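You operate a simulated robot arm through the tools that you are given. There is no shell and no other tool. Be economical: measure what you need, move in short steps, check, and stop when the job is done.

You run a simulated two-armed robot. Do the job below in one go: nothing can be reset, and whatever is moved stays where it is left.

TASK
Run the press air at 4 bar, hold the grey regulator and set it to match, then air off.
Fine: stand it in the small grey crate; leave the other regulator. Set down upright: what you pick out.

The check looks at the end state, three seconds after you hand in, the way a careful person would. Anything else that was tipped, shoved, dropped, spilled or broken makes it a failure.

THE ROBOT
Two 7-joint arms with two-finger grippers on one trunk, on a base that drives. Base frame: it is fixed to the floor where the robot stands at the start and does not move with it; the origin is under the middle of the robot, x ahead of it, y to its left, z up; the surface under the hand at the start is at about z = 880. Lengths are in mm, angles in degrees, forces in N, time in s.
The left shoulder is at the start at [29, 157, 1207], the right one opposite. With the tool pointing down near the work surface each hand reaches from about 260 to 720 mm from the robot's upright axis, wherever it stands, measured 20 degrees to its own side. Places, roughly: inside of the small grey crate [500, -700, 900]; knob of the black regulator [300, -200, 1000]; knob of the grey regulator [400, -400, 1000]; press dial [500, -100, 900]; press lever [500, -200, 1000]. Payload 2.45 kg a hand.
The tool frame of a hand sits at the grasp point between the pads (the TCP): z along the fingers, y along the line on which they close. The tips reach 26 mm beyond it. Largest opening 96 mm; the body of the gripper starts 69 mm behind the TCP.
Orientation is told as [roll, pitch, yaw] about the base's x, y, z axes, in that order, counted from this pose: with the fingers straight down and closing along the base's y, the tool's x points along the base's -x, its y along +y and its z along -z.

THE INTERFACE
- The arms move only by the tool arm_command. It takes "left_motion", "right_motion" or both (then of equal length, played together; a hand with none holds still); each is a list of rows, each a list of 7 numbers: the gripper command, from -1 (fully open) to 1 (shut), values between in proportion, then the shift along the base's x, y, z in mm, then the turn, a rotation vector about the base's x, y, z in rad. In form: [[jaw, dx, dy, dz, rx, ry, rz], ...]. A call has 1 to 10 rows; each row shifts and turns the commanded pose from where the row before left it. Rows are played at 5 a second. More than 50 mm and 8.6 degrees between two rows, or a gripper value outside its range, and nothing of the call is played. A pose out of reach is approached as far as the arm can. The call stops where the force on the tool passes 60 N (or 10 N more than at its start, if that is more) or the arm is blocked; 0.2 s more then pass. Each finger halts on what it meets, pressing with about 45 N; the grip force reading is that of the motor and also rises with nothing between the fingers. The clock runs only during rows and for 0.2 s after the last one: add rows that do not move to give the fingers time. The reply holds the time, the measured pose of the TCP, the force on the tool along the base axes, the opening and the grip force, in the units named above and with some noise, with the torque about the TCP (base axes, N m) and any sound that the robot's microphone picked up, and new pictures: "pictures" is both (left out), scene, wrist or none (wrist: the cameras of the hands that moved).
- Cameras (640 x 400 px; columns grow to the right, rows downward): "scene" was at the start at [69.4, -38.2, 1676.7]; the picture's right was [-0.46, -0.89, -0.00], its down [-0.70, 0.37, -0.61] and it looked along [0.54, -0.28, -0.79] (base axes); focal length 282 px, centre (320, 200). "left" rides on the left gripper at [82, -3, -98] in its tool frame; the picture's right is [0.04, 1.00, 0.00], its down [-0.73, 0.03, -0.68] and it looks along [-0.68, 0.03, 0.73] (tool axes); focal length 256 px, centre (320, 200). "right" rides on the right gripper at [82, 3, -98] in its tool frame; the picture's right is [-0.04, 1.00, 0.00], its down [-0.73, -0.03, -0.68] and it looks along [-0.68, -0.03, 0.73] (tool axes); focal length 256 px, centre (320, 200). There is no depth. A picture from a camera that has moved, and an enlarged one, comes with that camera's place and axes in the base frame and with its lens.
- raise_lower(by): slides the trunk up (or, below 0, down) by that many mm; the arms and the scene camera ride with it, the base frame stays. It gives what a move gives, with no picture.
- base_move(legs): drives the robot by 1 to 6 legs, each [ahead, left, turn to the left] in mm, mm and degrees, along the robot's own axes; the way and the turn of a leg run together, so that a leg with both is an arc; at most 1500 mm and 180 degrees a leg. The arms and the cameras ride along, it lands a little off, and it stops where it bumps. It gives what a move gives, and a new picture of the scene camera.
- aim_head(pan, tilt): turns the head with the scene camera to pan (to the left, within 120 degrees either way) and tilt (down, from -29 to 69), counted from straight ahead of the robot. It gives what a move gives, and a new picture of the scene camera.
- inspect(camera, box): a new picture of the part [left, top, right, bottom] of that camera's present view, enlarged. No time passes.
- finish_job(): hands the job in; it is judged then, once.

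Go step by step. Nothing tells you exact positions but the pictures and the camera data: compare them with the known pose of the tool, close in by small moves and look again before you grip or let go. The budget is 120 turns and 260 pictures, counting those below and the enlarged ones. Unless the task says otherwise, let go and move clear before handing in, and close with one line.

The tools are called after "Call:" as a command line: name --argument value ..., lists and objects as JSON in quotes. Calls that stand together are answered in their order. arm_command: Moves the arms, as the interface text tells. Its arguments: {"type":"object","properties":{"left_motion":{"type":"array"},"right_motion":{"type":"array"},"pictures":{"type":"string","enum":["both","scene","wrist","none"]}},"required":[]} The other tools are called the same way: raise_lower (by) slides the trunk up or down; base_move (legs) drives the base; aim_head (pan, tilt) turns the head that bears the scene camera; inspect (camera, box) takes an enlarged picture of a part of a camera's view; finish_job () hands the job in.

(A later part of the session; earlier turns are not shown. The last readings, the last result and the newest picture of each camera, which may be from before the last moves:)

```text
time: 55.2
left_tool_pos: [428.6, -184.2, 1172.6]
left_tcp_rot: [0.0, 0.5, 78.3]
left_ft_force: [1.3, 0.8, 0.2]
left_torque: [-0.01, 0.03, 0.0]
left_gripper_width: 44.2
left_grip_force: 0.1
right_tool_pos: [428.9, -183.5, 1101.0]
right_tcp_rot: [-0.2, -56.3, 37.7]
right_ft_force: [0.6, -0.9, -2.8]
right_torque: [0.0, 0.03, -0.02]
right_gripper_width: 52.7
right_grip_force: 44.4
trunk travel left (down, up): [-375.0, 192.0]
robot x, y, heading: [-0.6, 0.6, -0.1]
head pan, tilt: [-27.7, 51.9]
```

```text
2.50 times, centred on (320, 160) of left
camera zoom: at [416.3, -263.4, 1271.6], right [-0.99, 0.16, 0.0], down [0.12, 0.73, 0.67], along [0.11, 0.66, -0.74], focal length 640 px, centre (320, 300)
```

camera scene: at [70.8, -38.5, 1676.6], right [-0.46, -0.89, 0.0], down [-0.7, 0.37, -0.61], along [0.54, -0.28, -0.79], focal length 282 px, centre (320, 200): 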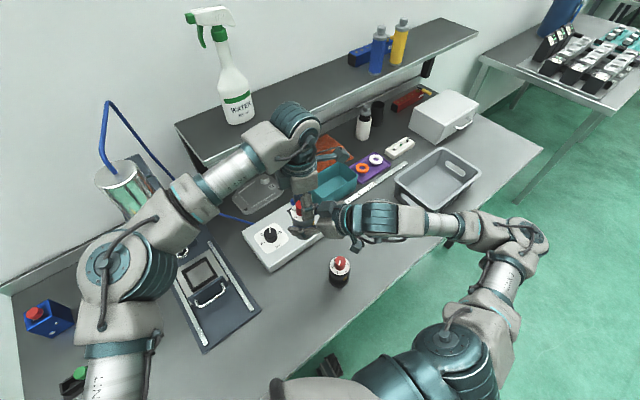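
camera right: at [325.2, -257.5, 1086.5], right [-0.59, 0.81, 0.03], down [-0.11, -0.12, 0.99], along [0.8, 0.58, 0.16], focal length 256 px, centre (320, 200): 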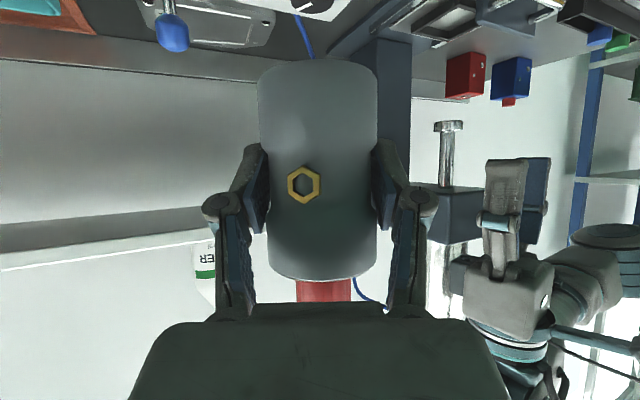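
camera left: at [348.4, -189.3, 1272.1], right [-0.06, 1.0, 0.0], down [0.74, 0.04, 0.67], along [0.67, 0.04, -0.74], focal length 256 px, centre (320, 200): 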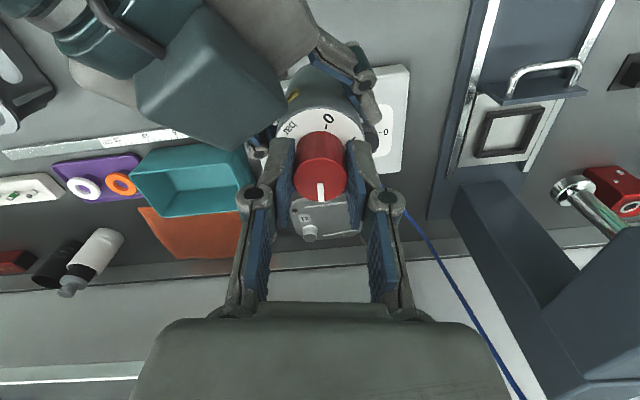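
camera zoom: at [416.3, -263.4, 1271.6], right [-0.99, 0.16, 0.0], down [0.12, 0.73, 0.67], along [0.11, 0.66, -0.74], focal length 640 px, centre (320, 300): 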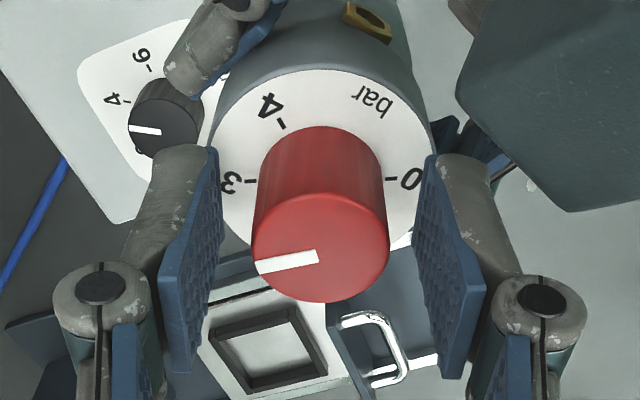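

By measurement the pointer needs about 71° more to reach 4. I'll grip and turn about 68°, then check.

Call:
arm_command --left_motion '[[0.3, 0, 0, 0, 0, 0, 0], [0.7, 0, 0, 0, 0, 0, 0], [0.7, 0, 0, 0, 0, 0, -0.148], [0.7, 0, 0, 0, 0, 0, -0.148], [0.7, 0, 0, 0, 0, 0, -0.148], [0.7, 0, 0, 0, 0, 0, -0.148], [0.7, 0, 0, 0, 0, 0, -0.148], [0.7, 0, 0, 0, 0, 0, -0.148], [0.7, 0, 0, 0, 0, 0, -0.148], [0.7, 0, 0, 0, 0, 0, -0.148]]' --pictures "none"

Call:
arm_command --left_motion '[[0.08, 0, 0, 0, 0, 0, 0], [0.08, 0, 0, 0, 0, 0, 0.149], [0.08, 0, 0, 0, 0, 0, 0.149], [0.08, 0, 0, 0, 0, 0, 0.149], [0.08, 0, 0, 0, 0, 0, 0.149], [0.08, 0, 0, 0, 0, 0, 0.149], [0.08, 0, 0, 0, 0, 0, 0.149], [0.08, 0, 0, 0, 0, 0, 0.149], [0.08, 0, 0, 0, 0, 0, 0.149]]' --pictures "none"

Call:
inspect --camera "left" --box '[240, 80, 400, 240]'

```text
time: 57.4
left_tool_pos: [429.7, -183.0, 1172.7]
left_tcp_rot: [0.2, 0.6, 10.2]
left_ft_force: [-8.7, 18.6, 1.4]
left_torque: [0.51, 0.15, 0.03]
left_gripper_width: 27.1
left_grip_force: 44.7
right_tool_pos: [428.6, -183.4, 1100.4]
right_tcp_rot: [-0.4, -56.2, 37.6]
right_ft_force: [8.8, -17.2, -4.4]
right_torque: [0.76, 0.46, -0.09]
right_gripper_width: 53.0
right_grip_force: 45.0
trunk travel left (down, up): [-375.0, 192.0]
robot x, y, heading: [-3.1, -2.8, -0.1]
head pan, tilt: [-27.7, 51.9]
```

```text
time: 59.4
left_tool_pos: [430.5, -184.5, 1172.4]
left_tcp_rot: [-0.1, 0.5, 78.8]
left_ft_force: [-0.1, 0.1, 0.2]
left_torque: [-0.01, 0.03, -0.02]
left_gripper_width: 44.7
left_grip_force: 0.1
right_tool_pos: [428.9, -182.7, 1100.4]
right_tcp_rot: [-0.3, -56.3, 37.7]
right_ft_force: [0.6, -0.5, -3.1]
right_torque: [0.01, 0.01, -0.01]
right_gripper_width: 52.7
right_grip_force: 44.7
trunk travel left (down, up): [-375.0, 192.0]
robot x, y, heading: [-1.7, 0.3, 0.1]
head pan, tilt: [-27.7, 51.9]
```

```text
2.50 times, centred on (320, 160) of left
camera zoom: at [417.1, -264.0, 1272.3], right [-0.99, 0.15, 0.0], down [0.12, 0.73, 0.67], along [0.1, 0.66, -0.74], focal length 640 px, centre (320, 300)
```

zoom: 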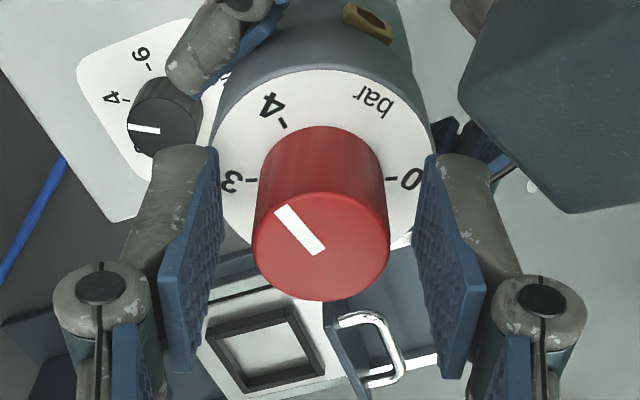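

The pointer is at about −61.5°, with the 4 mark at about −69°. A further ~8° is needed.

Call:
arm_command --left_motion '[[0.3, 0, 0, 0, 0, 0, 0], [0.7, 0, 0, 0, 0, 0, 0], [0.7, 0, 0, 0, 0, 0, -0.07], [0.7, 0, 0, 0, 0, 0, -0.075], [0.7, 0, 0, 0, 0, 0, 0], [0.08, 0, 0, 0, 0, 0, 0], [0.08, 0, 0, 0, 0, 0, 0.14], [0.08, 0, 0, 0, 0, 0, 0]]' --pictures "none"

Call:
inspect --camera "left" --box '[240, 80, 400, 240]'

```text
time: 61.2
left_tool_pos: [431.1, -183.5, 1173.1]
left_tcp_rot: [0.0, 0.5, 78.4]
left_ft_force: [-0.4, 0.3, 0.5]
left_torque: [-0.01, 0.04, 0.01]
left_gripper_width: 44.2
left_grip_force: 0.1
right_tool_pos: [427.3, -181.6, 1099.3]
right_tcp_rot: [-0.3, -56.3, 37.7]
right_ft_force: [0.8, 0.1, -3.3]
right_torque: [0.03, 0.03, -0.03]
right_gripper_width: 53.2
right_grip_force: 44.7
trunk travel left (down, up): [-375.0, 192.0]
robot x, y, heading: [-3.3, -3.7, -0.3]
head pan, tilt: [-27.7, 51.9]
```

```text
2.50 times, centred on (320, 160) of left
camera zoom: at [416.5, -264.4, 1272.1], right [-0.99, 0.16, 0.0], down [0.12, 0.73, 0.67], along [0.11, 0.66, -0.74], focal length 640 px, centre (320, 300)
```

zoom: 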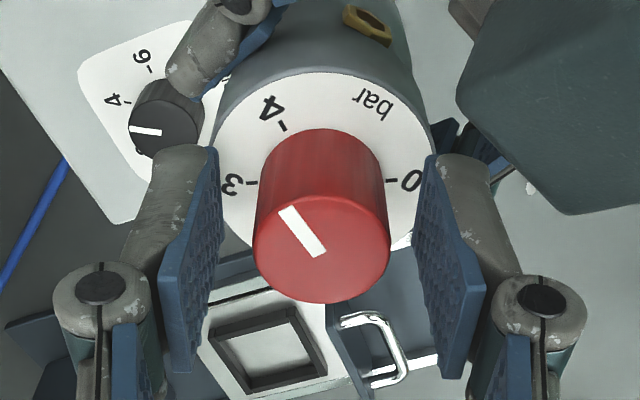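

The pointer reads about −66 to −69° against −69.5° for the mark, which is close. I'll raise and withdraw the left hand to get the scene view.

Call:
arm_command --left_motion '[[0.0, 0, 0, 25, 0, 0, 0], [0.0, 0, 0, 30, 0, 0, 0], [0.0, 0, 0, 30, 0, 0, 0], [0, 0, 30, 5, 0, 0, -0.14], [0, 0, 40, 0, 0, 0, -0.14], [0, 0, 40, 0, 0, 0, -0.14], [0, 0, 40, 0, 0, 0, 0], [0, 0, 40, 0, 0, 0, 0]]' --pictures "scene"

Call:
inspect --camera "scene" --box '[280, 190, 320, 225]'

```text
time: 63.0
left_tool_pos: [429.7, 10.4, 1261.7]
left_tcp_rot: [0.0, 0.5, 54.1]
left_ft_force: [0.3, 0.7, -0.2]
left_torque: [0.01, 0.02, -0.02]
left_gripper_width: 48.3
left_grip_force: 0.1
right_tool_pos: [429.1, -182.2, 1100.6]
right_tcp_rot: [-0.3, -56.2, 37.7]
right_ft_force: [0.6, -0.3, -2.1]
right_torque: [-0.06, 0.0, 0.02]
right_gripper_width: 53.0
right_grip_force: 45.0
trunk travel left (down, up): [-375.0, 192.0]
robot x, y, heading: [-0.5, -2.8, -0.0]
head pan, tilt: [-27.7, 51.9]
camera scene: at [71.3, -34.7, 1676.6], right [-0.46, -0.89, 0.0], down [-0.7, 0.37, -0.61], along [0.54, -0.29, -0.79], focal length 282 px, centre (320, 200)
```

scene: 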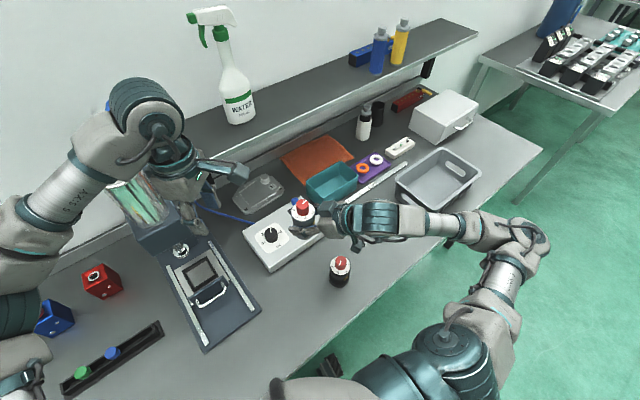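

```text
11.43 times, centred on (300, 208) of scene
camera zoom: at [71.3, -34.7, 1676.6], right [-0.46, -0.89, 0.0], down [-0.7, 0.37, -0.61], along [0.54, -0.29, -0.79], focal length 3220 px, centre (549, 114)
```

zoom: 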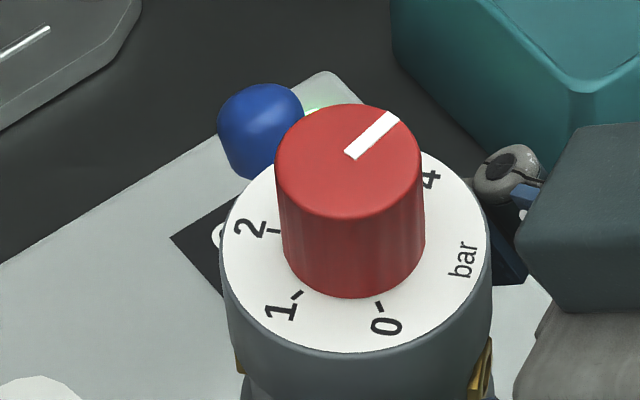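

The scene view gives pointer −70° against mark −68°, so the regulator is set at 4 bar. Next is air off. I'll carry the regulator back to the right, out of the way, and re-orient the left hand for the lever.

Call:
arm_command --right_motion '[[1, 3, -15, 0, 0, 0, -0.1], [1, 3, -25, 0, 0, 0, -0.1], [1, 3, -25, 0, 0, 0, -0.1], [1, 3, -25, 0, 0, 0, -0.1], [1, 0, -30, 0, 0, 0, -0.1], [1, 0, -30, 0, 0, 0, -0.1], [1, -5, -30, 0, 0, 0, -0.06], [1, -10, -30, 0, 0, 0, 0], [1, -10, -30, 0, 0, 0, 0], [1, 0, 0, 0, 0, 0, 0]]' --left_motion '[[0, 0, 0, 0, 0, 0, -0.148], [0, 0, 0, 0, 0, 0, -0.148], [0, 0, 0, 0, 0, 0, -0.148], [0, 0, 0, 0, 0, 0, -0.148], [0, 0, 0, 0, 0, 0, -0.148], [0, 0, 0, 0, 0, 0, -0.148], [-0.2, 0, 0, 0, 0, 0, -0.148], [-0.2, 0, 0, 0, 0, 0, -0.1], [-0.2, 0, 0, 0, 0, 0, 0], [-0.2, 0, 0, 0, 0, 0, 0]]' --pictures "scene"

```text
time: 65.2
left_tool_pos: [430.3, 8.1, 1262.6]
left_tcp_rot: [0.0, 0.7, -10.8]
left_ft_force: [-0.5, -0.5, 0.9]
left_torque: [0.01, 0.01, -0.01]
left_gripper_width: 57.6
left_grip_force: 0.0
right_tool_pos: [419.2, -424.3, 1103.1]
right_tcp_rot: [-0.4, -56.1, -0.1]
right_ft_force: [0.4, 0.6, -2.8]
right_torque: [0.01, 0.01, -0.04]
right_gripper_width: 52.9
right_grip_force: 45.2
right hand out of reach, approached as far as the arm can: row 3
trunk travel left (down, up): [-375.0, 192.0]
robot x, y, heading: [-1.8, 4.8, -0.0]
head pan, tilt: [-27.7, 51.9]
camera scene: at [70.7, -37.8, 1676.6], right [-0.46, -0.89, 0.0], down [-0.7, 0.37, -0.61], along [0.54, -0.28, -0.79], focal length 282 px, centre (320, 200)
```

scene: 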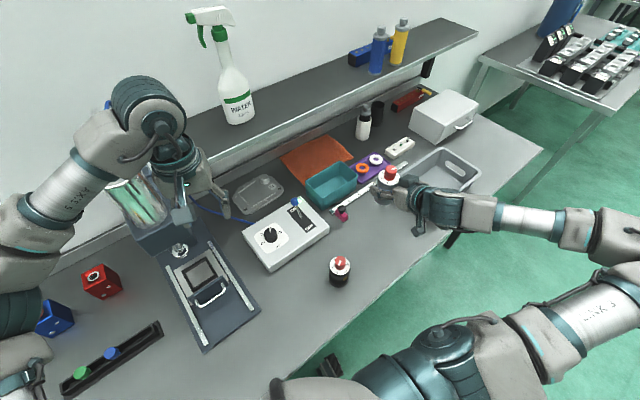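

The right hand is parked with the regulator upright. I'll pitch the left hand about 45° forward while moving toward a spot in front of the lever.

Call:
arm_command --left_motion '[[-0.2, 5, -21, -18, -0.0147, -0.0771, 0], [-0.2, 5, -21, -18, -0.0147, -0.0771, 0], [-0.2, 5, -21, -18, -0.0147, -0.0771, 0], [-0.2, 5, -21, -18, -0.0147, -0.0771, 0], [-0.2, 5, -21, -18, -0.0147, -0.0771, 0], [-0.2, 5, -21, -18, -0.0147, -0.0771, 0], [-0.2, 5, -21, -18, -0.0147, -0.0771, 0], [-0.2, 5, -21, -18, -0.0147, -0.0771, 0], [-0.2, 5, -21, -18, -0.0147, -0.0771, 0], [-0.2, 5, -21, -18, -0.0147, -0.0771, 0]]'

```text
time: 67.4
left_tool_pos: [478.1, -205.5, 1081.7]
left_tcp_rot: [0.2, -44.4, -10.9]
left_ft_force: [0.5, 0.7, -0.7]
left_torque: [-0.01, -0.01, 0.0]
left_gripper_width: 57.7
left_grip_force: 0.1
right_tool_pos: [420.7, -425.7, 1102.8]
right_tcp_rot: [-0.1, -56.2, -0.2]
right_ft_force: [0.5, -0.8, -3.6]
right_torque: [0.01, 0.05, -0.03]
right_gripper_width: 53.0
right_grip_force: 45.1
trunk travel left (down, up): [-375.0, 192.0]
robot x, y, heading: [-0.4, -2.8, -0.1]
head pan, tilt: [-27.7, 51.9]
camera scene: at [70.0, -41.5, 1676.5], right [-0.46, -0.89, 0.0], down [-0.7, 0.37, -0.61], along [0.54, -0.28, -0.79], focal length 282 px, centre (320, 200)
camera left: at [353.4, -185.1, 1095.0], right [0.16, 0.99, -0.03], down [0.05, 0.02, 1.0], along [0.99, -0.16, -0.05], focal length 256 px, centre (320, 200)
```

scene: 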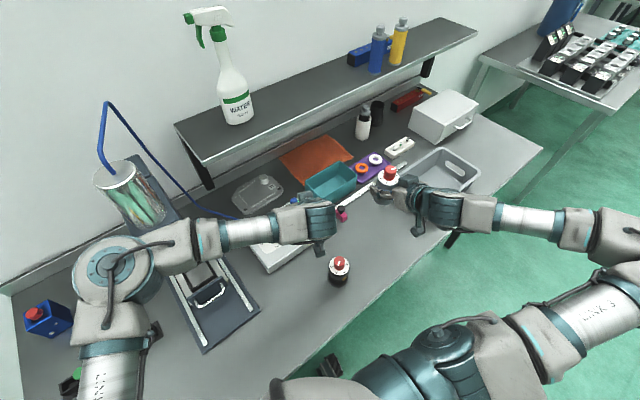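
left: 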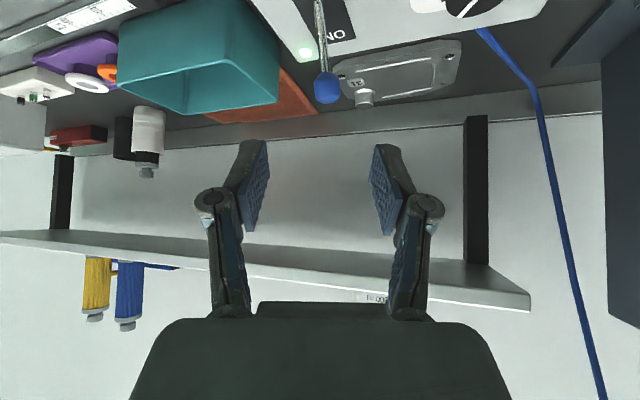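

The ball is at about (585,-219,976). I'll advance along the finger axis most of the way, then recheck.

Call:
arm_command --left_motion '[[-0.2, 16, -2, -16, 0, 0, 0], [-0.2, 18, -3, -18, 0, 0, 0], [-0.2, 18, -3, -18, 0, 0, 0], [-0.2, 16, -2, -16, 0, 0, 0], [-0.2, 12, -2, -14, 0, 0, 0], [-0.2, 0, 0, 0, 0, 0, 0]]'

Call:
inspect --camera "scene" --box '[250, 160, 370, 260]'

```text
time: 68.8
left_tool_pos: [558.2, -213.2, 1001.3]
left_tcp_rot: [0.1, -44.4, -10.9]
left_ft_force: [0.5, -1.1, -0.1]
left_torque: [0.01, -0.01, -0.02]
left_gripper_width: 57.6
left_grip_force: 0.2
right_tool_pos: [419.8, -424.3, 1102.9]
right_tcp_rot: [-0.3, -56.2, 0.0]
right_ft_force: [0.0, -0.3, -2.1]
right_torque: [0.0, -0.03, 0.02]
right_gripper_width: 52.7
right_grip_force: 45.3
trunk travel left (down, up): [-375.0, 192.0]
robot x, y, heading: [1.8, -1.7, -0.1]
head pan, tilt: [-27.7, 51.9]
camera scene: at [69.8, -40.0, 1676.6], right [-0.46, -0.89, 0.0], down [-0.7, 0.37, -0.61], along [0.54, -0.28, -0.79], focal length 282 px, centre (320, 200)
camera left: at [433.0, -193.1, 1014.3], right [0.16, 0.99, -0.03], down [0.05, 0.02, 1.0], along [0.99, -0.16, -0.05], focal length 256 px, centre (320, 200)
```

scene: 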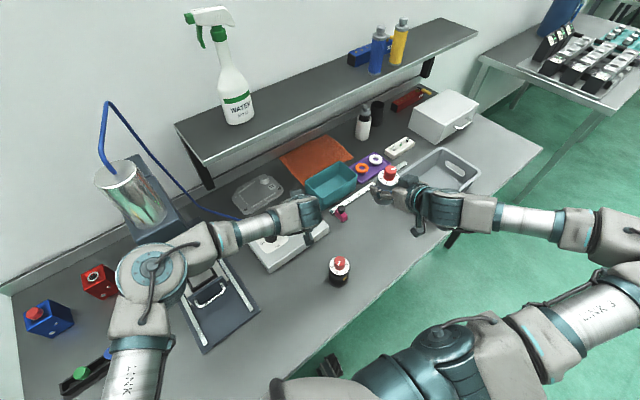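
left: 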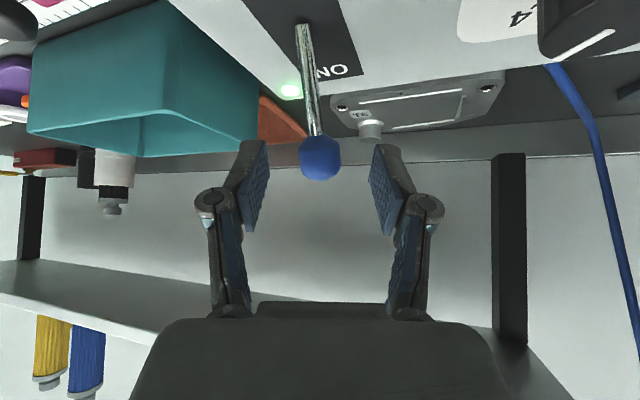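

```text
4.00 times, centred on (310, 210) of scene
camera zoom: at [69.8, -40.0, 1676.6], right [-0.46, -0.89, 0.0], down [-0.7, 0.37, -0.61], along [0.54, -0.28, -0.79], focal length 1127 px, centre (360, 160)
```

zoom: 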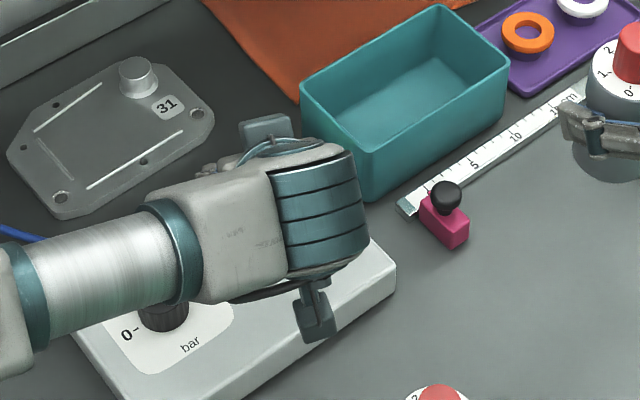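

The ball is centred. I'll advance the last 24 mm and close on it.

Call:
arm_command --left_motion '[[-0.2, 12, -2, -12, 0, 0, 0], [-0.2, 12, -2, -12, 0, 0, 0], [0.1, 0, 0, 0, 0, 0, 0], [0.4, 0, 0, 0, 0, 0, 0], [0.6, 0, 0, 0, 0, 0, 0], [0.6, 0, 0, 0, 0, 0, 0]]' --pictures "wrist"

```text
time: 70.2
left_tool_pos: [584.1, -218.7, 977.7]
left_tcp_rot: [0.1, -44.5, -10.8]
left_ft_force: [-0.9, -0.5, 0.2]
left_torque: [-0.5, -0.08, 0.16]
left_gripper_width: 21.7
left_grip_force: 44.8
right_tool_pos: [420.9, -424.4, 1101.9]
right_tcp_rot: [-0.4, -56.3, 0.0]
right_ft_force: [-1.2, 0.0, -2.5]
right_torque: [0.0, 0.0, 0.0]
right_gripper_width: 52.9
right_grip_force: 45.7
trunk travel left (down, up): [-375.0, 192.0]
robot x, y, heading: [-1.5, 0.4, -0.0]
head pan, tilt: [-27.7, 51.9]
camera left: at [458.2, -198.5, 990.3], right [0.16, 0.99, -0.03], down [0.05, 0.02, 1.0], along [0.99, -0.16, -0.05], focal length 256 px, centre (320, 200)
```

left: 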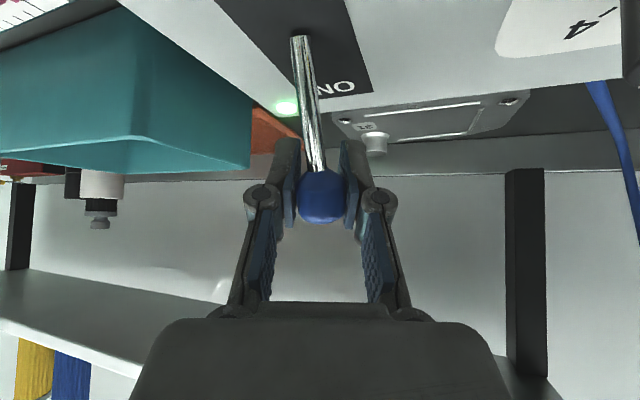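

The ball is gripped. I'll pull it back along the slot toward OFF.

Call:
arm_command --left_motion '[[0.6, -8, -1.5, 1, 0, 0, 0], [0.6, -9, -1.6, 2, 0, 0, 0], [0.6, -9, -1.6, 1, 0, 0, 0], [0.6, -9, -1.6, -1, 0, 0, 0], [0.6, -9, -1.6, -1, 0, 0, 0], [0.6, -9, -1.6, -2, 0, 0, 0], [0.6, -3, 0, -1, 0, 0, 0], [0.6, 0, 0, 0, 0, 0, 0]]' --pictures "wrist"

```text
time: 72.0
left_tool_pos: [528.7, -224.3, 974.4]
left_tcp_rot: [0.0, -44.3, -10.6]
left_ft_force: [15.3, 19.9, 0.9]
left_torque: [-0.37, -1.1, 0.13]
left_gripper_width: 21.6
left_grip_force: 45.0
right_tool_pos: [421.8, -421.5, 1103.8]
right_tcp_rot: [-0.6, -56.0, 0.1]
right_ft_force: [0.5, -0.4, -2.4]
right_torque: [0.01, 0.02, -0.02]
right_gripper_width: 53.0
right_grip_force: 45.1
trunk travel left (down, up): [-375.0, 192.0]
robot x, y, heading: [-2.5, -3.8, -0.2]
head pan, tilt: [-27.7, 51.9]
camera left: at [402.1, -204.5, 988.4], right [0.16, 0.99, -0.03], down [0.05, 0.02, 1.0], along [0.99, -0.16, -0.05], focal length 256 px, centre (320, 200)
```

left: 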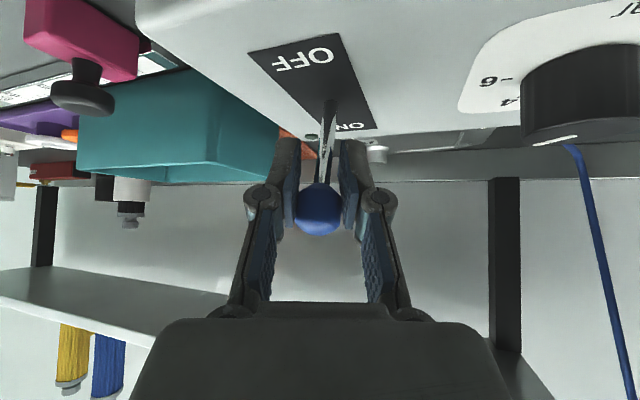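

The lever is back at OFF and the LED is dark. I'll release and retreat along the finger axis, then move the left hand home.

Call:
arm_command --left_motion '[[0.3, 0, 0, 0, 0, 0, 0], [-0.2, 0, 0, 0, 0, 0, 0], [-0.2, 0, 0, 0, 0, 0, 0], [-0.2, -15, 2, 18, 0, 0, 0], [-0.2, -20, 3, 25, 0, 0, 0], [-0.2, -20, 5, 30, 0, 0, 0], [-0.2, -10, 30, 30, 0, 0.1, 0], [-0.2, 0, 40, 20, 0, 0.14, 0], [-0.2, 0, 40, 10, 0, 0.14, 0], [-0.2, 0, 45, 0, 0, 0.14, 0]]' --pictures "scene"

Call:
inspect --camera "scene" --box '[240, 170, 340, 270]'

Call:
inspect --camera "scene" --box '[370, 120, 500, 240]'

```text
time: 74.2
left_tool_pos: [461.5, -65.2, 1105.0]
left_tcp_rot: [-5.4, -14.7, -8.1]
left_ft_force: [0.5, 0.2, 0.5]
left_torque: [-0.02, 0.0, -0.01]
left_gripper_width: 57.5
left_grip_force: 0.1
right_tool_pos: [421.1, -425.7, 1102.3]
right_tcp_rot: [-0.3, -56.2, -0.3]
right_ft_force: [0.2, -0.7, -2.9]
right_torque: [-0.02, 0.0, -0.01]
right_gripper_width: 52.8
right_grip_force: 44.7
trunk travel left (down, up): [-375.0, 192.0]
robot x, y, heading: [-0.3, 1.0, -0.1]
head pan, tilt: [-27.7, 51.9]
camera scene: at [71.1, -36.7, 1676.6], right [-0.46, -0.89, 0.0], down [-0.7, 0.37, -0.61], along [0.54, -0.28, -0.79], focal length 282 px, centre (320, 200)
```

scene: 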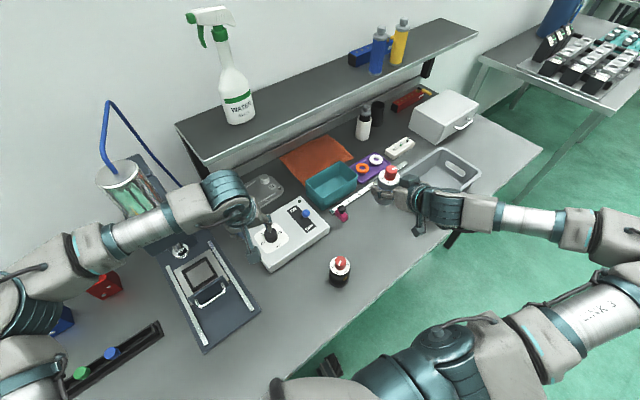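

```text
4.00 times, centred on (290, 220) of scene
camera zoom: at [71.1, -36.7, 1676.6], right [-0.46, -0.89, 0.0], down [-0.7, 0.37, -0.61], along [0.54, -0.28, -0.79], focal length 1127 px, centre (440, 120)
```

zoom: 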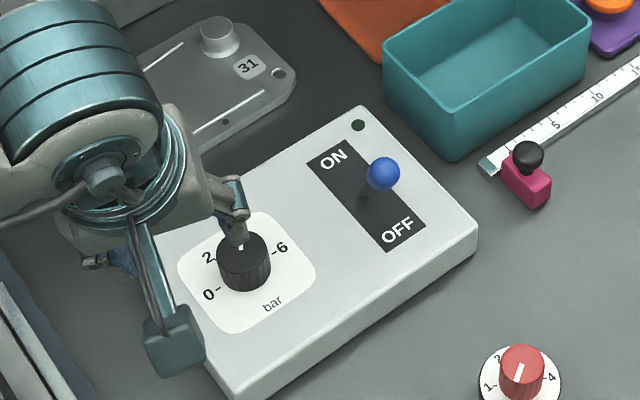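

```text
3.33 times, centred on (435, 180) of scene
camera zoom: at [71.1, -36.7, 1676.6], right [-0.46, -0.89, 0.0], down [-0.7, 0.37, -0.61], along [0.54, -0.28, -0.79], focal length 939 px, centre (-63, 267)
```

zoom: 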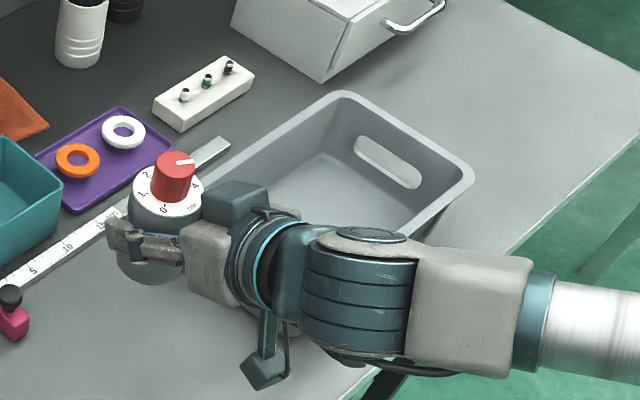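

LED off, lever OFF, dial still at 4, regulator at 4. The crate walls are high (rim about z 978), so the tilted hand can't go in. I'll set the regulator down at its old spot, regrasp it from above, then drive right. First I lower it gently and stow the left hand.

Call:
arm_command --right_motion '[[1, 0, -5, -20, 0, 0, 0], [1, 0, -5, -30, 0, 0, 0], [1, -2, -3, -30, 0, 0, 0], [1, -2, 0, -30, 0, 0, 0], [1, 0, 0, -30, 0, 0, 0], [1, 0, 0, -15, 0, 0, 0], [1, 0, 0, -6, 0, 0, 0], [1, 0, 0, 0, 0, 0, 0]]' --left_motion '[[-0.2, -10, 20, 30, 0, 0.1, 0], [-0.2, -15, 20, 30, 0, 0.1, 0], [-0.2, -20, 20, 30, 0, 0.05, 0], [-0.2, -20, 20, 30, 0, 0, 0], [-0.2, -20, 20, 20, 0, 0, 0], [-0.2, -20, 0, 0, 0, 0, 0], [-0.2, 0, 0, 0, 0, 0, 0], [-0.2, 0, 0, 0, 0, 0, 0]]'

```text
time: 76.0
left_tool_pos: [355.6, 34.1, 1251.4]
left_tcp_rot: [-7.3, -1.0, -7.7]
left_ft_force: [-0.7, -0.6, 0.4]
left_torque: [-0.02, -0.02, 0.0]
left_gripper_width: 57.5
left_grip_force: 0.0
right_tool_pos: [412.8, -437.3, 939.5]
right_tcp_rot: [-0.2, -56.3, -0.3]
right_ft_force: [-0.2, -0.8, -3.6]
right_torque: [0.05, -0.04, 0.04]
right_gripper_width: 53.5
right_grip_force: 44.8
trunk travel left (down, up): [-375.0, 192.0]
robot x, y, heading: [-3.2, -1.6, 0.1]
head pan, tilt: [-27.7, 51.9]
camera scene: at [68.0, -39.9, 1676.6], right [-0.46, -0.89, 0.0], down [-0.7, 0.37, -0.61], along [0.54, -0.28, -0.79], focal length 282 px, centre (320, 200)
camera right: at [285.3, -434.1, 925.5], right [0.03, 1.0, 0.03], down [-0.16, -0.03, 0.99], along [0.99, -0.03, 0.16], focal length 256 px, centre (320, 200)
camera left: at [275.5, 55.2, 1347.4], right [0.1, 0.99, -0.13], down [0.73, 0.02, 0.68], along [0.68, -0.16, -0.72], focal length 256 px, centre (320, 200)
```

scene: 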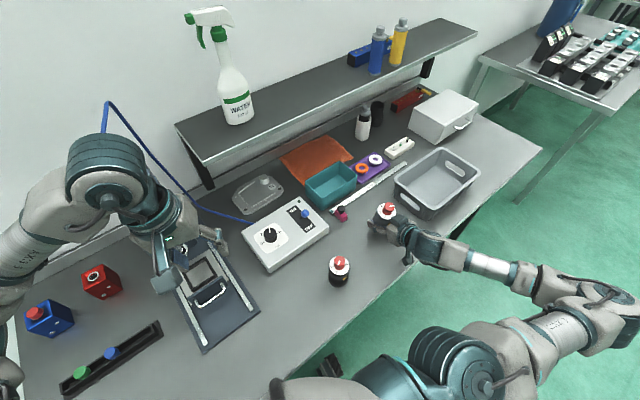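
right: 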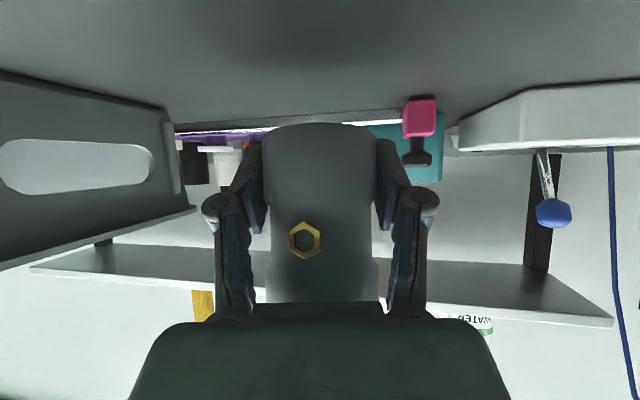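
left: 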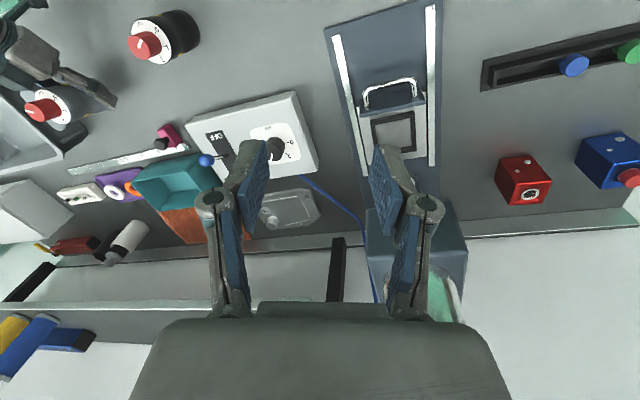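

The regulator appears to have slid upward relative to the fingers during the descent. I'll look closer before doing anything.

Call:
inspect --camera "scene" --box '[350, 180, 440, 260]'

Call:
inspect --camera "left" --box '[0, 40, 160, 160]'

Call:
inspect --camera "right" --box '[180, 80, 460, 310]'

```text
5.00 times, centred on (395, 220) of scene
camera zoom: at [68.0, -39.9, 1676.6], right [-0.46, -0.89, 0.0], down [-0.7, 0.37, -0.61], along [0.54, -0.28, -0.79], focal length 1409 px, centre (-55, 100)
```

zoom: 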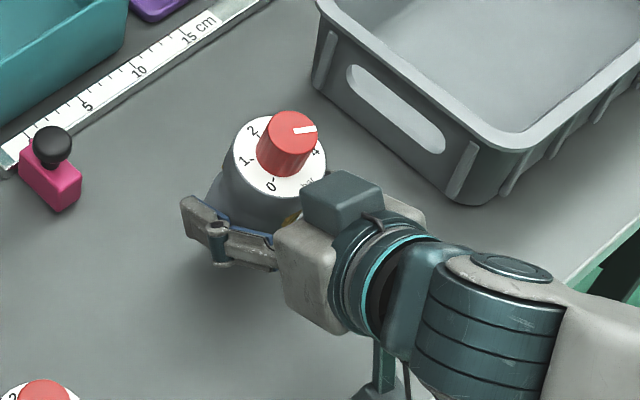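

```text
3.33 times, centred on (80, 100) of left
camera zoom: at [275.5, 55.2, 1347.4], right [0.1, 0.99, -0.13], down [0.73, 0.02, 0.68], along [0.68, -0.16, -0.72], focal length 853 px, centre (1120, 533)
```

zoom: 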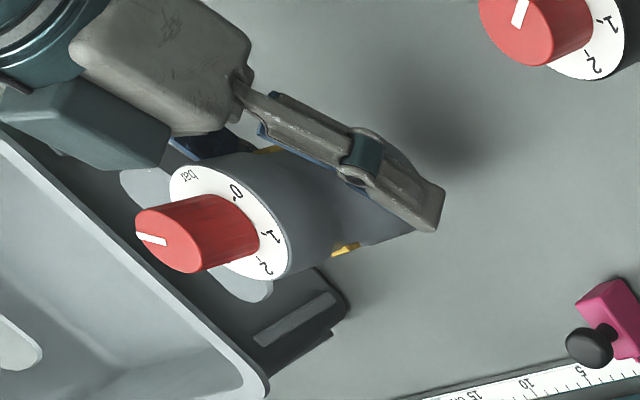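

```text
1.74 times, centred on (320, 195) of right
camera zoom: at [285.3, -434.1, 925.5], right [0.03, 1.0, 0.03], down [-0.16, -0.03, 0.99], along [0.99, -0.03, 0.16], focal length 445 px, centre (320, 209)
```

zoom: 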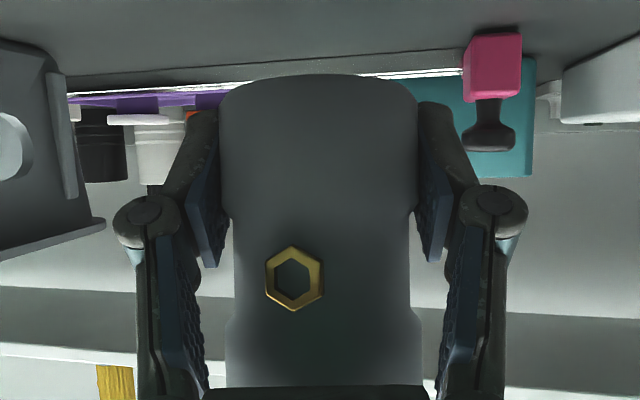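

The regulator slid up about 30 mm in the grip and leans a few degrees toward the robot. I'll correct the tilt with the hand's pitch and lower slowly, watching.

Call:
arm_command --right_motion '[[1, 0, 0, 0, 0, 0.05, 0], [1, 0, 0, -3, 0, 0.05, 0], [1, 0, 0, -4, 0, 0, 0], [1, 0, 0, -4, 0, 0, 0], [1, 0, 0, -4, 0, 0, 0], [1, 0, 0, -4, 0, 0, 0], [1, 0, 0, 0, 0, 0, 0]]'

Call:
inspect --camera "left" --box '[0, 40, 160, 160]'

```text
time: 77.6
left_tool_pos: [358.5, 37.2, 1249.8]
left_tcp_rot: [-7.4, -0.8, -7.7]
left_ft_force: [0.1, -0.1, -0.4]
left_torque: [0.0, -0.01, -0.01]
left_gripper_width: 57.7
left_grip_force: 0.0
right_tool_pos: [413.4, -437.4, 920.7]
right_tcp_rot: [-0.4, -50.5, -0.1]
right_ft_force: [-0.8, -0.1, -3.1]
right_torque: [0.01, 0.0, -0.03]
right_gripper_width: 53.6
right_grip_force: 45.1
trunk travel left (down, up): [-375.0, 192.0]
robot x, y, heading: [0.5, 3.1, 0.1]
head pan, tilt: [-27.7, 51.9]
camera scene: at [70.1, -37.3, 1676.6], right [-0.46, -0.89, 0.0], down [-0.7, 0.37, -0.61], along [0.54, -0.28, -0.79], focal length 282 px, centre (320, 200)
camera right: at [286.2, -433.4, 920.3], right [0.03, 1.0, 0.03], down [-0.06, -0.03, 1.0], along [1.0, -0.03, 0.06], focal length 256 px, centre (320, 200)
```

scene: 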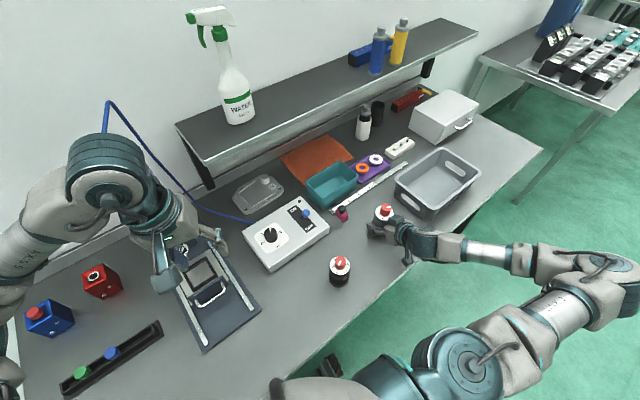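
right: 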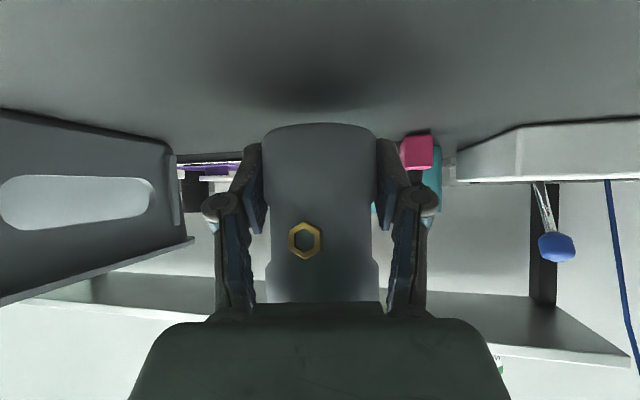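

```text
3.33 times, centred on (80, 100) of left
camera zoom: at [278.1, 57.4, 1346.5], right [0.1, 0.99, -0.13], down [0.73, 0.02, 0.68], along [0.67, -0.16, -0.72], focal length 853 px, centre (1120, 533)
```

zoom: 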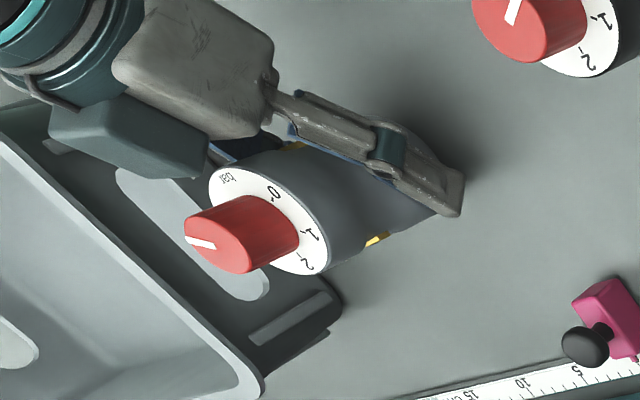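

The bottom is about 12 mm above the table, with at most a slight lean. I'll correct a bit more and lower to contact.

Call:
arm_command --right_motion '[[1, 0, 0, -3, 0, 0.03, 0], [1, 0, 0, -3, 0, 0, 0], [1, 0, 0, -3, 0, 0, 0], [1, 0, 0, -2, 0, 0, 0], [1, 0, 0, 0, 0, 0, 0]]' --pictures "wrist"

```text
time: 78.8
left_tool_pos: [358.2, 37.1, 1250.6]
left_tcp_rot: [-7.4, -0.8, -7.7]
left_ft_force: [0.5, -0.3, 0.1]
left_torque: [0.03, 0.02, 0.01]
left_gripper_width: 57.7
left_grip_force: 0.0
right_tool_pos: [414.6, -436.1, 910.5]
right_tcp_rot: [-0.4, -48.9, -0.1]
right_ft_force: [-0.1, -0.4, -2.5]
right_torque: [-0.04, 0.02, -0.02]
right_gripper_width: 53.4
right_grip_force: 44.8
trunk travel left (down, up): [-375.0, 192.0]
robot x, y, heading: [0.1, -2.4, -0.0]
head pan, tilt: [-27.7, 51.9]
camera right: at [286.9, -432.8, 912.6], right [0.03, 1.0, 0.03], down [-0.03, -0.03, 1.0], along [1.0, -0.03, 0.03], focal length 256 px, centre (320, 200)
```

right: 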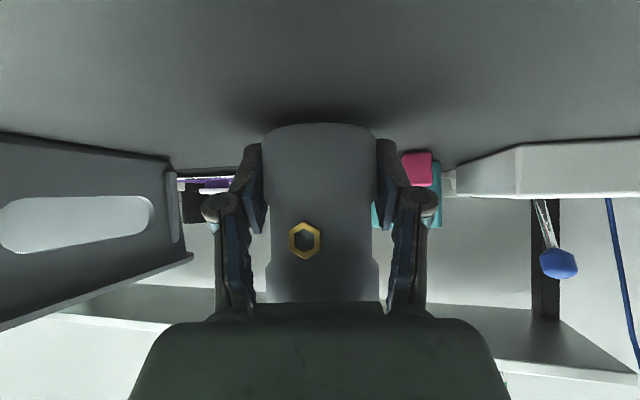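

Call:
arm_command --right_motion '[[1, 0, 0, -1.5, 0, 0, 0], [1, 0, 0, -1.5, 0, 0, 0], [1, 0, 0, 0, 0, 0, 0]]' --pictures "wrist"

Call:
inspect --camera "scene" --box '[350, 180, 440, 260]'

```text
time: 79.6
left_tool_pos: [358.9, 37.7, 1249.7]
left_tcp_rot: [-7.5, -0.9, -7.7]
left_ft_force: [-0.2, -0.3, 0.0]
left_torque: [-0.02, -0.01, 0.0]
left_gripper_width: 57.8
left_grip_force: 0.0
right_tool_pos: [414.5, -437.4, 906.9]
right_tcp_rot: [-0.4, -48.8, -0.1]
right_ft_force: [-0.2, 0.5, -2.7]
right_torque: [-0.02, 0.0, 0.0]
right_gripper_width: 52.9
right_grip_force: 45.2
trunk travel left (down, up): [-375.0, 192.0]
robot x, y, heading: [2.3, -2.3, -0.1]
head pan, tilt: [-27.7, 51.9]
camera right: at [286.1, -433.4, 909.4], right [0.03, 1.0, 0.03], down [-0.03, -0.03, 1.0], along [1.0, -0.03, 0.03], focal length 256 px, centre (320, 200)
```

right: 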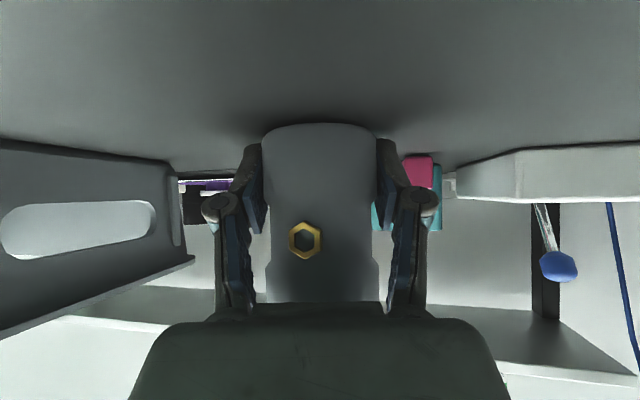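

```text
5.00 times, centred on (395, 220) of scene
camera zoom: at [70.0, -37.1, 1676.7], right [-0.46, -0.89, 0.0], down [-0.7, 0.37, -0.61], along [0.54, -0.28, -0.79], focal length 1409 px, centre (-55, 100)
```

zoom: 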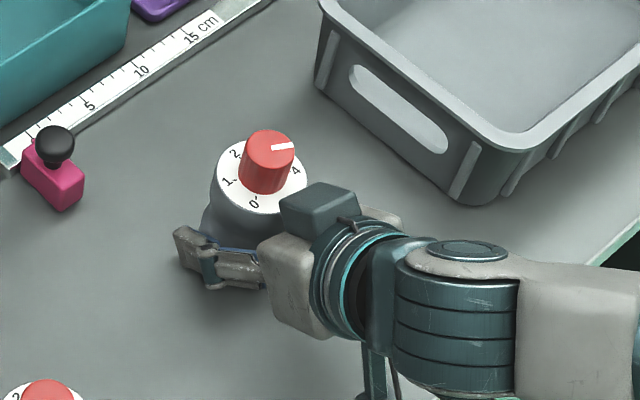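

The axis looks upright in the scene view. I'll keep lowering in tiny steps until contact shows.

Call:
arm_command --right_motion '[[1, 0, 0, -1.5, 0, 0, 0], [1, 0, 0, -1.5, 0, 0, 0], [1, 0, 0, 0, 0, 0, 0]]' --pictures "none"

Call:
arm_command --right_motion '[[1, 0, 0, -1.5, 0, 0, 0], [1, 0, 0, -1.5, 0, 0, 0], [1, 0, 0, 0, 0, 0, 0]]' --pictures "wrist"

```text
time: 80.4
left_tool_pos: [358.0, 37.7, 1248.9]
left_tcp_rot: [-7.4, -0.8, -7.7]
left_ft_force: [-0.3, -0.8, -0.4]
left_torque: [0.0, 0.01, 0.03]
left_gripper_width: 57.7
left_grip_force: 0.1
right_tool_pos: [413.9, -436.9, 905.6]
right_tcp_rot: [-0.4, -49.0, 0.0]
right_ft_force: [-0.8, -1.9, 9.3]
right_torque: [0.08, 0.24, 0.01]
right_gripper_width: 53.3
right_grip_force: 44.5
trunk travel left (down, up): [-375.0, 192.0]
robot x, y, heading: [2.1, 1.3, 0.3]
head pan, tilt: [-27.7, 51.9]
```

```text
time: 81.2
left_tool_pos: [355.9, 37.2, 1251.3]
left_tcp_rot: [-7.5, -0.9, -7.9]
left_ft_force: [0.8, 0.8, 0.4]
left_torque: [0.0, 0.03, 0.03]
left_gripper_width: 57.6
left_grip_force: 0.1
right_tool_pos: [414.6, -436.7, 905.6]
right_tcp_rot: [-0.6, -49.2, 0.1]
right_ft_force: [0.7, -11.0, 36.5]
right_torque: [0.24, 0.54, 0.11]
right_gripper_width: 53.4
right_grip_force: 45.1
trunk travel left (down, up): [-375.0, 192.0]
robot x, y, heading: [-1.7, 1.3, 0.1]
head pan, tilt: [-27.7, 51.9]
camera right: at [286.6, -433.2, 906.1], right [0.03, 1.0, 0.02], down [-0.04, -0.02, 1.0], along [1.0, -0.03, 0.03], focal length 256 px, centre (320, 200)
```

right: 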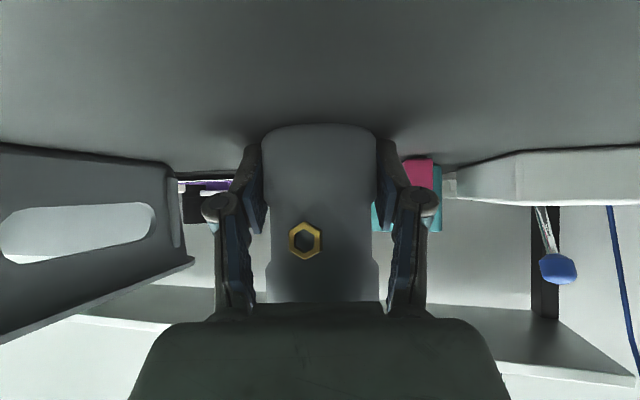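

Contact with the table. I'll relieve the load and open the jaws slowly.

Call:
arm_command --right_motion '[[1, 0, 0, 3, 0, 0, 0], [0.0, 0, 0, 0, 0, 0, 0], [-0.15, 0, 0, 0, 0, 0, 0], [-0.3, 0, 0, 0, 0, 0, 0], [-0.5, 0, 0, 0, 0, 0, 0], [-0.7, 0, 0, 0, 0, 0, 0], [-0.9, 0, 0, 0, 0, 0, 0], [-1, 0, 0, 0, 0, 0, 0]]'

Call:
inspect --camera "scene" --box '[350, 180, 440, 260]'

```text
time: 83.0
left_tool_pos: [359.2, 39.1, 1249.5]
left_tcp_rot: [-7.4, -0.7, -7.7]
left_ft_force: [-0.2, -1.0, 0.3]
left_torque: [0.01, -0.01, -0.01]
left_gripper_width: 57.6
left_grip_force: 0.1
right_tool_pos: [413.6, -437.3, 902.5]
right_tcp_rot: [-0.4, -48.8, -0.1]
right_ft_force: [-0.3, -0.2, -0.2]
right_torque: [0.0, 0.0, 0.02]
right_gripper_width: 95.7
right_grip_force: 0.0
trunk travel left (down, up): [-375.0, 192.0]
robot x, y, heading: [-0.1, -1.0, 0.1]
head pan, tilt: [-27.7, 51.9]
camera scene: at [69.5, -36.3, 1676.7], right [-0.46, -0.89, 0.0], down [-0.7, 0.37, -0.61], along [0.54, -0.28, -0.79], focal length 282 px, centre (320, 200)
camera right: at [286.1, -432.9, 905.7], right [0.03, 1.0, 0.03], down [-0.03, -0.03, 1.0], along [1.0, -0.03, 0.03], focal length 256 px, centre (320, 200)
```

scene: 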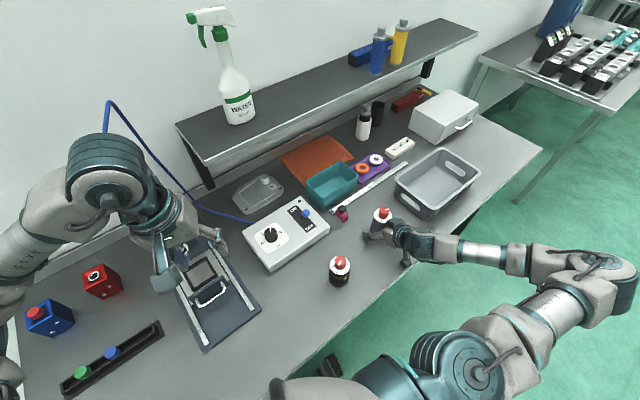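
right: 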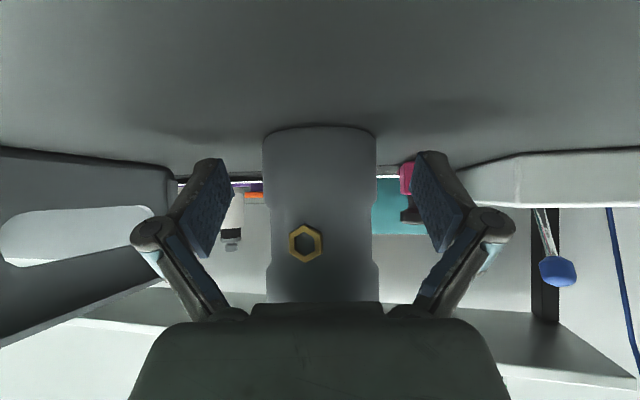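

```text
5.00 times, centred on (395, 220) of scene
camera zoom: at [69.5, -36.3, 1676.7], right [-0.46, -0.89, 0.0], down [-0.7, 0.37, -0.61], along [0.54, -0.28, -0.79], focal length 1409 px, centre (-55, 100)
```

zoom: 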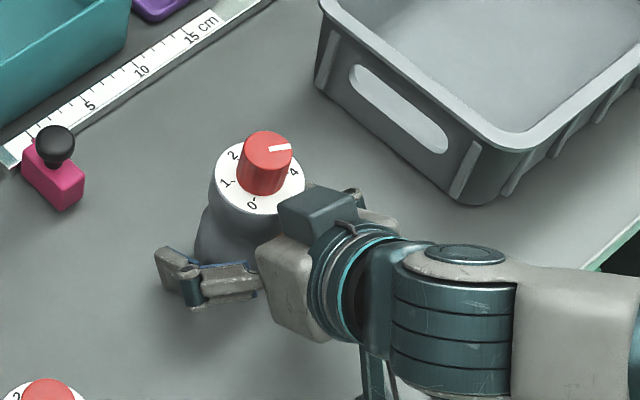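

It stands upright, settled, on the table. I'll back the right hand off along its axis, straighten it to vertical and raise it before driving sideways.

Call:
arm_command --right_motion '[[-1, -12, 0, 10, 0, 0, 0], [-1, -20, 0, 16, 0, 0, 0], [-1, -25, 0, 20, 0, 0, 0], [-1, -25, 0, 30, 0, 0, 0], [-1, -20, 0, 40, 0, 0.1, 0], [-1, 0, 0, 45, 0, 0.14, 0], [-1, 0, 0, 45, 0, 0.14, 0], [-1, 0, 0, 40, 0, 0.14, 0], [-1, 0, 0, 40, 0, 0.14, 0], [-1, 0, 0, 20, 0, 0.14, 0]]'

```text
time: 85.2
left_tool_pos: [360.0, 37.8, 1250.9]
left_tcp_rot: [-7.4, -0.7, -7.6]
left_ft_force: [0.1, -0.2, -0.7]
left_torque: [0.0, 0.0, -0.05]
left_gripper_width: 57.6
left_grip_force: 0.1
right_tool_pos: [321.5, -446.1, 1207.8]
right_tcp_rot: [-0.3, -2.7, 0.0]
right_ft_force: [0.6, 0.1, 0.1]
right_torque: [-0.01, 0.03, -0.01]
right_gripper_width: 96.1
right_grip_force: 0.0
right hand out of reach, approached as far as the arm can: row 5
trunk travel left (down, up): [-375.0, 192.0]
robot x, y, heading: [0.8, 0.7, -0.3]
head pan, tilt: [-27.7, 51.9]
camera scene: at [71.0, -37.4, 1676.6], right [-0.46, -0.89, 0.0], down [-0.7, 0.37, -0.61], along [0.54, -0.28, -0.79], focal length 282 px, centre (320, 200)
camera right: at [234.3, -442.9, 1301.8], right [0.04, 1.0, 0.0], down [0.7, -0.03, 0.71], along [0.71, -0.03, -0.7], focal length 256 px, centre (320, 200)
```

scene: 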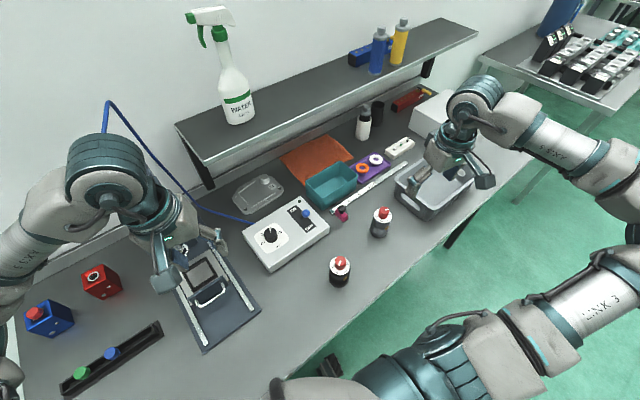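
right: 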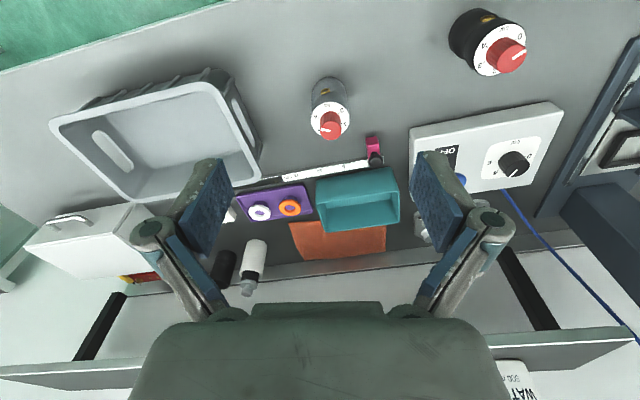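

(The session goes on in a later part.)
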